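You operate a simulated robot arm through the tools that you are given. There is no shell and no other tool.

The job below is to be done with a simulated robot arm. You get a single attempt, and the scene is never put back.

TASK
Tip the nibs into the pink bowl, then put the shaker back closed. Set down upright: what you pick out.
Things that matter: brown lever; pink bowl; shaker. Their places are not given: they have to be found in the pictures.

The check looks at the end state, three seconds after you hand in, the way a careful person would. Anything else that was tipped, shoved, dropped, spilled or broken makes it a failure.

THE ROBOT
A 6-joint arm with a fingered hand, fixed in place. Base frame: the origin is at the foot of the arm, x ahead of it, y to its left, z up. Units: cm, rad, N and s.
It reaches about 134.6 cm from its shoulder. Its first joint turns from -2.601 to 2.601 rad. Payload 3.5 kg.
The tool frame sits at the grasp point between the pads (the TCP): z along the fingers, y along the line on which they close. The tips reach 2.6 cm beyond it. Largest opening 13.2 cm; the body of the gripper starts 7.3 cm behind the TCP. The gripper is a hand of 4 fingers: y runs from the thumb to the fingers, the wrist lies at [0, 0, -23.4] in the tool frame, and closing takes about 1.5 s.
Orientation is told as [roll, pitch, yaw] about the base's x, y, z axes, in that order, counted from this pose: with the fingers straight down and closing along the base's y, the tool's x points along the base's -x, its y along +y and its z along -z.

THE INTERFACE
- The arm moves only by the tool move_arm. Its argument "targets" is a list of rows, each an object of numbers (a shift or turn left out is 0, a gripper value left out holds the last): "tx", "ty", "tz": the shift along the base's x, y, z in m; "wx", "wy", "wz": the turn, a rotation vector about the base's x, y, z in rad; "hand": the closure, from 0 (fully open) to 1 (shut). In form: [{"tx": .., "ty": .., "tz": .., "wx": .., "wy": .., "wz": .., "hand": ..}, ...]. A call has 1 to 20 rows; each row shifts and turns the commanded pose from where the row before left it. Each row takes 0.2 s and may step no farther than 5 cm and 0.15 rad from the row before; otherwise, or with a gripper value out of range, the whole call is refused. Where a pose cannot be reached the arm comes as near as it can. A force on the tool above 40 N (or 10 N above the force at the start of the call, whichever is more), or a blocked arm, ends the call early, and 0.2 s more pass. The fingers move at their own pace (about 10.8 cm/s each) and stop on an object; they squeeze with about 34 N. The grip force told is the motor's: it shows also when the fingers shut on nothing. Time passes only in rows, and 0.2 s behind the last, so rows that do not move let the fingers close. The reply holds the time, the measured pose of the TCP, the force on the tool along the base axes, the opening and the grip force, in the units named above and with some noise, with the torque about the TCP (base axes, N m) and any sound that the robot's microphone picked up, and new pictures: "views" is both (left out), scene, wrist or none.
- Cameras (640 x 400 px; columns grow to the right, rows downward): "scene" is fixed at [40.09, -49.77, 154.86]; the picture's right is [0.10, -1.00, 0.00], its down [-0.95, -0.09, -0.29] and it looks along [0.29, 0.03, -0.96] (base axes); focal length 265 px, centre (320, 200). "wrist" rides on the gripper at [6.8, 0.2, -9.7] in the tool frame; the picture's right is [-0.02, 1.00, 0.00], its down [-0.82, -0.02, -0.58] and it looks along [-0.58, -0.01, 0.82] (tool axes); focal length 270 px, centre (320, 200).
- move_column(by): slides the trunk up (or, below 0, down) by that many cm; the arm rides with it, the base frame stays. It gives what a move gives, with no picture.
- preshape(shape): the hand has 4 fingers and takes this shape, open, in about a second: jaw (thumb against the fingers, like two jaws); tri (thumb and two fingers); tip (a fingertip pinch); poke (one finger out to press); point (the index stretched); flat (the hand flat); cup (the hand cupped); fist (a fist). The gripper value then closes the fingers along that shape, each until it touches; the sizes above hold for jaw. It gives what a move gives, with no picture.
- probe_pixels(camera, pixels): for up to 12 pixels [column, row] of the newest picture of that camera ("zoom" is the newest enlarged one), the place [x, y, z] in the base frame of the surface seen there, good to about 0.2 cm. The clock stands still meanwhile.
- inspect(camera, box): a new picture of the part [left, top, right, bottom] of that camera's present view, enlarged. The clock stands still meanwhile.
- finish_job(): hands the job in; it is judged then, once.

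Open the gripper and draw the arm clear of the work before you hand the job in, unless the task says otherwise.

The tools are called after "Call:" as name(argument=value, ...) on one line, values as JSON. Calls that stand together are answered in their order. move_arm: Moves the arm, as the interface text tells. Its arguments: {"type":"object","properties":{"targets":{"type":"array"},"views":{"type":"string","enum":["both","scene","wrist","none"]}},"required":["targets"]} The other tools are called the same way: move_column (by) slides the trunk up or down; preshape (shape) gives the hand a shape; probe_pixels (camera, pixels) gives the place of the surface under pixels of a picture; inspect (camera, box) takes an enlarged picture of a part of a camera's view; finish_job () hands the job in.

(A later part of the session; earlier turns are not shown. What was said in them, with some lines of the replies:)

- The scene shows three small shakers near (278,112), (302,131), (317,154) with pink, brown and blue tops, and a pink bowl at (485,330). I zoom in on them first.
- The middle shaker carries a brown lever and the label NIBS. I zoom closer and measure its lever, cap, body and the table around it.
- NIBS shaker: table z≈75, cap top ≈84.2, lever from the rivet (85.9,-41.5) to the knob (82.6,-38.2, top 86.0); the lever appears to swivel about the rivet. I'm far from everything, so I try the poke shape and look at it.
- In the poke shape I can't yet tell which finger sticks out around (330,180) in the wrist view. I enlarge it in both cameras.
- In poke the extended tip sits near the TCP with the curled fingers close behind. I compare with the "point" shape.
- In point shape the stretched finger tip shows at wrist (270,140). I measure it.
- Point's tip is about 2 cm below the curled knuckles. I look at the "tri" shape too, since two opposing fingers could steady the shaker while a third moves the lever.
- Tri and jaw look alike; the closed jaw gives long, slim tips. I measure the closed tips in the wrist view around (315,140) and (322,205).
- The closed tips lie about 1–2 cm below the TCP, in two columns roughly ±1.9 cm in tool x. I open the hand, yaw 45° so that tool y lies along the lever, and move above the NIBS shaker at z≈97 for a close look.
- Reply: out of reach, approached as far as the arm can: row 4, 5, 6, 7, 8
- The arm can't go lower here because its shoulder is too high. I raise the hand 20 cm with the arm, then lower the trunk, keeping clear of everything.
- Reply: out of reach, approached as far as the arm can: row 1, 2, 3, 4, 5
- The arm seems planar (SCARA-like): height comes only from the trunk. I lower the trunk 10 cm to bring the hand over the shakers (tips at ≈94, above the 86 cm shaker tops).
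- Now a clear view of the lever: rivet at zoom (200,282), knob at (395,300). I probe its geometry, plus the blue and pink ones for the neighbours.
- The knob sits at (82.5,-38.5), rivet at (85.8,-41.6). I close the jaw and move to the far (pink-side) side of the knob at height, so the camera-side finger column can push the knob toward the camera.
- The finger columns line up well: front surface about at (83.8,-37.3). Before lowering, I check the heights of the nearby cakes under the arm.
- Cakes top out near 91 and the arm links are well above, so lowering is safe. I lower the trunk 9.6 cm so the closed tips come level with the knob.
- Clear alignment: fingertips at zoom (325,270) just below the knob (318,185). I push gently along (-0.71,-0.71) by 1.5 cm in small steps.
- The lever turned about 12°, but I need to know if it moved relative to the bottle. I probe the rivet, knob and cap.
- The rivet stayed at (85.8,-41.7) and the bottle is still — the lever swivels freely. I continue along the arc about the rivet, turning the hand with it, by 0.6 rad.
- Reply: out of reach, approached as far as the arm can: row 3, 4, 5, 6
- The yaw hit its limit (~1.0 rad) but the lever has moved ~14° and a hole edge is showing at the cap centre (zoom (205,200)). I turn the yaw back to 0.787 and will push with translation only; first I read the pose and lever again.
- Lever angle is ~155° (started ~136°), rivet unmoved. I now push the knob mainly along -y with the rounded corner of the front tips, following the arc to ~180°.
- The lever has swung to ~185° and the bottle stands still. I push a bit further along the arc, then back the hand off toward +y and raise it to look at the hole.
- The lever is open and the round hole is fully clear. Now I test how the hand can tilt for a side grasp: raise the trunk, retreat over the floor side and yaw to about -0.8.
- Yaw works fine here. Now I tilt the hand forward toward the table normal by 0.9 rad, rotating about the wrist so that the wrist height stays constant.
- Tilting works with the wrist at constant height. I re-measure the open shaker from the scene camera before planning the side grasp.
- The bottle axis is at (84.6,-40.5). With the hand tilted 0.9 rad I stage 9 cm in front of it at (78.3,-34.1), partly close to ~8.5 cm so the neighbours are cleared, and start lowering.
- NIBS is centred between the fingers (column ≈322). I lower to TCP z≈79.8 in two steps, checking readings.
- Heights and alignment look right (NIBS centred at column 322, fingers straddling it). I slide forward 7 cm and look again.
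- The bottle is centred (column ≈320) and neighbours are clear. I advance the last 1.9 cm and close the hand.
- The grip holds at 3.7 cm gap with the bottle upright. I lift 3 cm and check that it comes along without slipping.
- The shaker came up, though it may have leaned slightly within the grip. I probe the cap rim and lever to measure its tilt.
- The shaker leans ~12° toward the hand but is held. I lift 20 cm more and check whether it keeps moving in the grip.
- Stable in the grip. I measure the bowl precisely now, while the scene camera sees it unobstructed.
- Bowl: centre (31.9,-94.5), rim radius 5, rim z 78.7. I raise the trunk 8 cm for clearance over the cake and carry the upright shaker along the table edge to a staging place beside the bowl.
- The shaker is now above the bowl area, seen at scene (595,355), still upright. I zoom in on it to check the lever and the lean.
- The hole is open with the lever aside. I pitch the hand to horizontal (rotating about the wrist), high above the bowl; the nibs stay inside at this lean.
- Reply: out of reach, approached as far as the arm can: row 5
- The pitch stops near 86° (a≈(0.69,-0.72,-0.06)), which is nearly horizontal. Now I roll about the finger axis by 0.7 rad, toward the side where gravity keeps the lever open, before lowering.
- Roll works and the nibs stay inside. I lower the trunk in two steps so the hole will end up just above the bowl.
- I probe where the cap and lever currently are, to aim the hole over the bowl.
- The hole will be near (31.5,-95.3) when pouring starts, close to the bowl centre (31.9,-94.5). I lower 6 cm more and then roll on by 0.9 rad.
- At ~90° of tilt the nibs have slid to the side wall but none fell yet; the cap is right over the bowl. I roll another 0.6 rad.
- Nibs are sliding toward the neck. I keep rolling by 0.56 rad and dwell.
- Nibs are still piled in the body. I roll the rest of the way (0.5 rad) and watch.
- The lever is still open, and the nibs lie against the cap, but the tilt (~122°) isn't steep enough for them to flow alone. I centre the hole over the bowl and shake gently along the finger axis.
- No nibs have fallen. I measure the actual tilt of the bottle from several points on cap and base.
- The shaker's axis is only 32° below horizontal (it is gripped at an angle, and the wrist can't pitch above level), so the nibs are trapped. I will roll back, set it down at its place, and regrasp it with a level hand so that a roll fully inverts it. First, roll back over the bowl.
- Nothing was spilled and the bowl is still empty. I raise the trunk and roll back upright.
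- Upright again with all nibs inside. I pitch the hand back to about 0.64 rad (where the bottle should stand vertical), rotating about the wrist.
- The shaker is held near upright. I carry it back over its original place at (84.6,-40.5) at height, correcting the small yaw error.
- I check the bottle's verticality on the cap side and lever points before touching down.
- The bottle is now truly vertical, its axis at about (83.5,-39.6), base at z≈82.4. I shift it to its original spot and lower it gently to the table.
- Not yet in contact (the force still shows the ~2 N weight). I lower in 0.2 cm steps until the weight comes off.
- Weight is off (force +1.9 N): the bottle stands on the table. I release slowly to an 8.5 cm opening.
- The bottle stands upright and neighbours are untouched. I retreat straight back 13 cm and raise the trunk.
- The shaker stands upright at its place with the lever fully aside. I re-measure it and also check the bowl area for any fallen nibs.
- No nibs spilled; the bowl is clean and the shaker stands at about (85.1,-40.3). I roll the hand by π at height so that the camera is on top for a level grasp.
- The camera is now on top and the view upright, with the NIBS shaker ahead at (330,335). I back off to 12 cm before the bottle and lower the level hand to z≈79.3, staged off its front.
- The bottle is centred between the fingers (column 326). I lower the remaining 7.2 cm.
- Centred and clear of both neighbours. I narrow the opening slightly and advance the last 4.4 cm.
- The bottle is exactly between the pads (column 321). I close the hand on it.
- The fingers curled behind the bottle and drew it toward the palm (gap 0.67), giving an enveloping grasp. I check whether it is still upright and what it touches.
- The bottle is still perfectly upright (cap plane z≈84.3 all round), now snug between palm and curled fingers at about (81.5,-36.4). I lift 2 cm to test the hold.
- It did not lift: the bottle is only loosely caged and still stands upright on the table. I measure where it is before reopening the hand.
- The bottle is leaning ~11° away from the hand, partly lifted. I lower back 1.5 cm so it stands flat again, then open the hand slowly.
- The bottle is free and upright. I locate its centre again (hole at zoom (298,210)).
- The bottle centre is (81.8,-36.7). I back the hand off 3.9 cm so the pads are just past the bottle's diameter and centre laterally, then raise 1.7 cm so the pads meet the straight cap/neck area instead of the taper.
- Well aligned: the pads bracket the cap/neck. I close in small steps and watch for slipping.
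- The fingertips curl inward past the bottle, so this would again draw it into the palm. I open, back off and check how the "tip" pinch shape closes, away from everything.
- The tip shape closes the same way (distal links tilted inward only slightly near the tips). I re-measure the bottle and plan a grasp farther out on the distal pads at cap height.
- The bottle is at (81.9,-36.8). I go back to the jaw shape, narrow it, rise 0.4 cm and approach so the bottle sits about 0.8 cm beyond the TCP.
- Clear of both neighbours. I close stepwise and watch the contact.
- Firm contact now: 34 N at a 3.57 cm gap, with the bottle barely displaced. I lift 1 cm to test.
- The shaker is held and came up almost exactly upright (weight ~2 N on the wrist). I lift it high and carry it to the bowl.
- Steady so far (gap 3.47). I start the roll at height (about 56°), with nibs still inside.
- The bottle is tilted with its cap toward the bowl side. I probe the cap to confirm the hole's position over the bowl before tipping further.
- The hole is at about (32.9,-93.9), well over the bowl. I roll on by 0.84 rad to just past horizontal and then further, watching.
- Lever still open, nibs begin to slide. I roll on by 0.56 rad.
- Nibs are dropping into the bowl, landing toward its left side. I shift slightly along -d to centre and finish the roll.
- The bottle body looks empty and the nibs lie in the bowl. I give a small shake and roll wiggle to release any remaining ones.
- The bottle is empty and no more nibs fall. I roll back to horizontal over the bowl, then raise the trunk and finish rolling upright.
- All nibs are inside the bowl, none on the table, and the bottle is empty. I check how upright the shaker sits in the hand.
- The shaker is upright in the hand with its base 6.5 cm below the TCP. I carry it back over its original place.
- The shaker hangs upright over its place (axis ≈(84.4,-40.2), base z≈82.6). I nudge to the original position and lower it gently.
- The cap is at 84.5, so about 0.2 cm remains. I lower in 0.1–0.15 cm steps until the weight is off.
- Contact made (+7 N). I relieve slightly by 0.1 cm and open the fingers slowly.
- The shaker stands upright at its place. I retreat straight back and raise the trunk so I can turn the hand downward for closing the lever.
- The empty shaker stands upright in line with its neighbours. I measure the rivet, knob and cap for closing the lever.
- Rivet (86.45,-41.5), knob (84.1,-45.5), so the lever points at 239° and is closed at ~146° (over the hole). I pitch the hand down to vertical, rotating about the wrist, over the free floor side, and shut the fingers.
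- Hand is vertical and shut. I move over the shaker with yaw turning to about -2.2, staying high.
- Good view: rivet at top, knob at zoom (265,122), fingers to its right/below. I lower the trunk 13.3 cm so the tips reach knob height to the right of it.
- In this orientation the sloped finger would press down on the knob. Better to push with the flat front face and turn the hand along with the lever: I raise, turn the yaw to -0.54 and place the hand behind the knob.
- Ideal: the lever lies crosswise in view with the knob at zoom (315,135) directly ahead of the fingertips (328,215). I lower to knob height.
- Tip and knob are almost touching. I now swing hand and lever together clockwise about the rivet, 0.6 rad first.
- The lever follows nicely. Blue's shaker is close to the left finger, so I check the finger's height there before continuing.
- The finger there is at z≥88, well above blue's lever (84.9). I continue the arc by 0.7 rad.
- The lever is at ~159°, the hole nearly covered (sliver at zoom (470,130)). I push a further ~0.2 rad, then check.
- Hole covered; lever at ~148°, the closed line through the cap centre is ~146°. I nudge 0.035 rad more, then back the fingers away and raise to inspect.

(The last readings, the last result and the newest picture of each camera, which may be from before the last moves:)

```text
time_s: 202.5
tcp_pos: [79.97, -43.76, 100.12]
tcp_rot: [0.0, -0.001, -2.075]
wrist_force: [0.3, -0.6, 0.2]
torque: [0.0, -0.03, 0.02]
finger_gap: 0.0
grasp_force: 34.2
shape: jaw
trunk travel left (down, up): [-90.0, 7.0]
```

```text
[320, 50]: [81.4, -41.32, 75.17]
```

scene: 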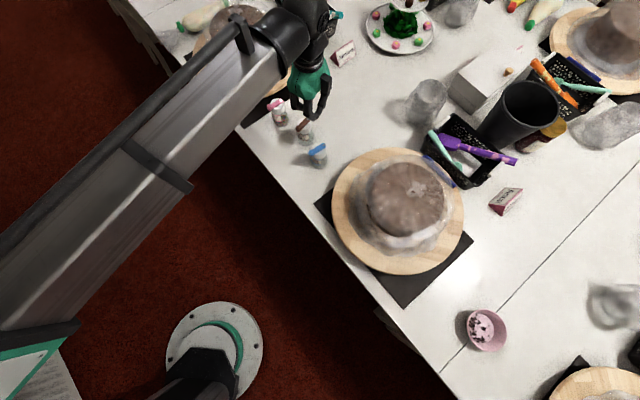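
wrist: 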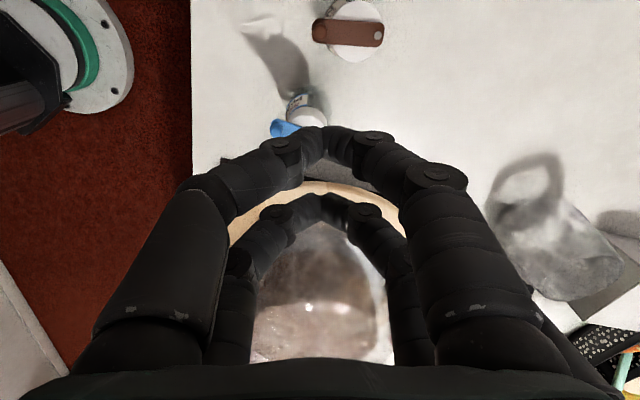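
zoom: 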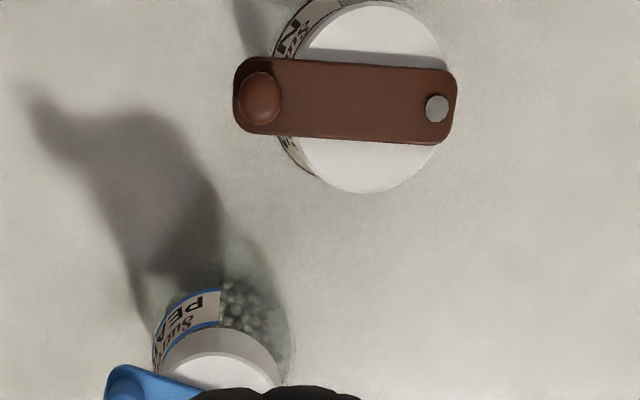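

The lever now lies exactly across the cap centre, covering the hole: closed. I raise and draw the arm clear to the floor side, then open the hand.

Call:
move_column(by=6.5)

Call:
move_arm(targets=[{"tx": -0.0225, "ty": 0.0297}, {"tx": -0.0225, "ty": 0.0297}, {"tx": -0.0225, "ty": 0.0297}, {"tx": -0.0225, "ty": 0.0297}, {"tx": -0.0225, "ty": 0.0297}, {"tx": -0.0225, "ty": 0.0297}, {"tx": -0.0225, "ty": 0.0297}, {"tx": -0.0225, "ty": 0.0297}, {"hand": 0}, {"hand": 0}, {"hand": 0}, {"hand": 0}, {"hand": 0}, {"hand": 0}, {"hand": 0}])

Call:
inspect(camera="scene", box=[255, 90, 345, 175])

Call:
probe_pixels(camera="zoom", pixels=[[345, 140]])

Call:
inspect(camera="scene", box=[430, 280, 560, 380])

```text
time_s: 203.5
tcp_pos: [79.87, -43.86, 106.47]
tcp_rot: [0.001, -0.002, -2.077]
wrist_force: [0.0, -0.8, -0.7]
torque: [0.01, 0.02, -0.03]
finger_gap: 0.0
grasp_force: 34.0
shape: jaw
trunk travel left (down, up): [-96.5, 0.5]
```

```text
time_s: 206.7
tcp_pos: [62.0, -20.02, 106.61]
tcp_rot: [-0.003, 0.0, -2.075]
wrist_force: [-0.5, 0.0, 0.0]
torque: [0.0, -0.01, -0.01]
finger_gap: 13.2
grasp_force: 0.1
shape: jaw
trunk travel left (down, up): [-96.5, 0.5]
```

scene: 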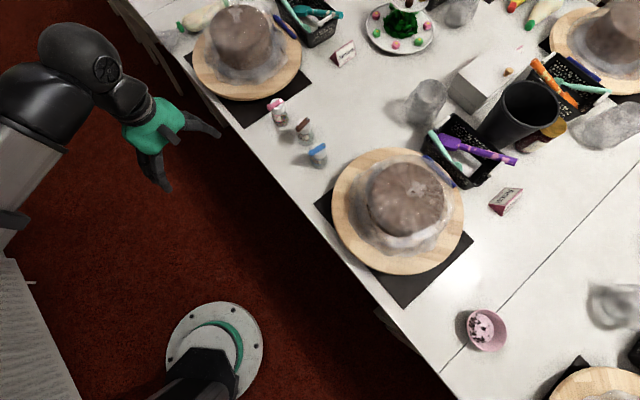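
wrist: 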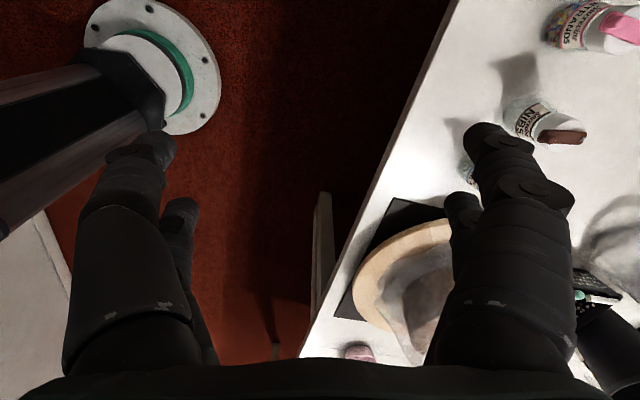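

```text
4.71 times, centred on (300, 132) of scene
```

zoom: 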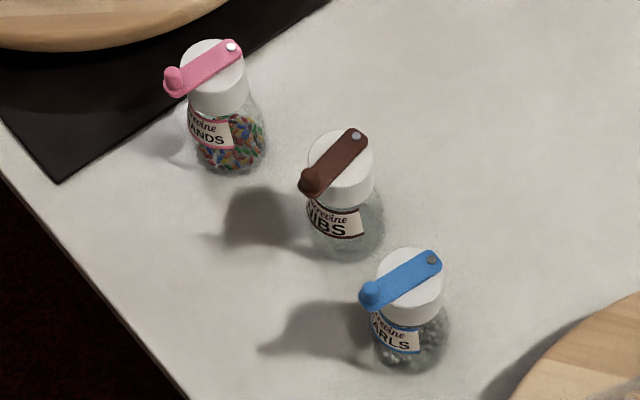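

```text
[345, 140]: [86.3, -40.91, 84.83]
```

```text
4.00 times, centred on (495, 330) of scene
```

zoom: 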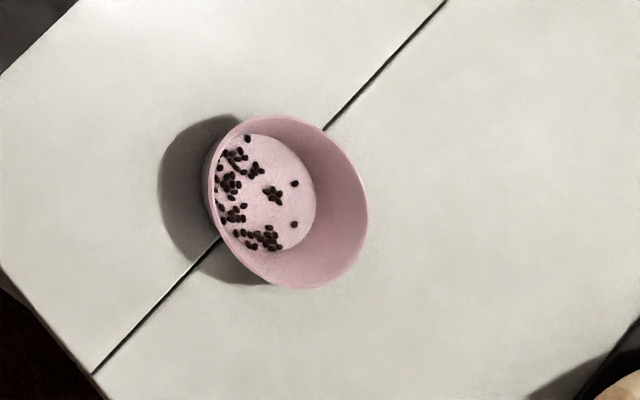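

Everything looks right: nibs in the pink bowl, shaker upright at its place. One last close look at the lever before handing in.

Call:
inspect(camera="scene", box=[288, 112, 320, 142])

Call:
probe_pixels(camera="zoom", pixels=[[320, 200], [395, 95], [255, 235]])

```text
13.33 times, centred on (304, 127) of scene
```

zoom: 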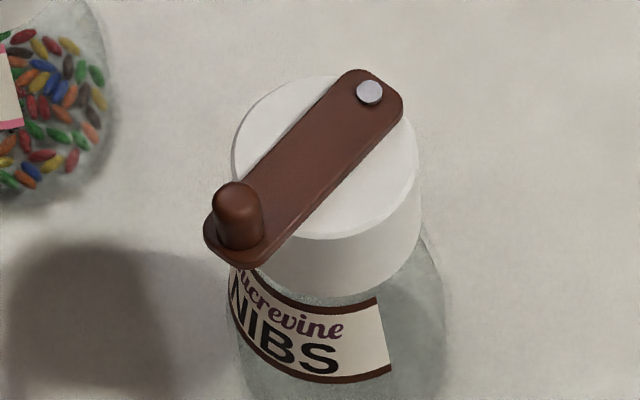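

```text
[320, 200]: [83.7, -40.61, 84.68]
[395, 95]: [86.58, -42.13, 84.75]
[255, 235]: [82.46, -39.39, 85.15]
```

The nibs are all in the pink bowl. The brown lever lies centred across the cap with the hole covered, and the shaker stands upright between its untouched neighbours. The hand is open and clear, so I hand in.

Call:
finish_job()

```text
The job is handed in.
```

The nibs are in the pink bowl, and the NIBS shaker is back on the table, upright and closed. In the last pictures the bottle was empty and the brown lever covered the hole. I saw no nibs on the table and no other object moved or tipped over.

- **Position:** the shaker stands within about half a centimetre of its original spot. It is turned about 10° from how it first stood.
- **Pour:** it took two tries. The first grip could not tip the bottle far enough and no nibs came out, so I set it down and gripped it again with the hand level. While I was regripping, the bottle slid about 5 cm across the table, still upright, and I put it back in place after pouring.

The hand was open and clear of the table when I handed in. I don't have the check's result yet.
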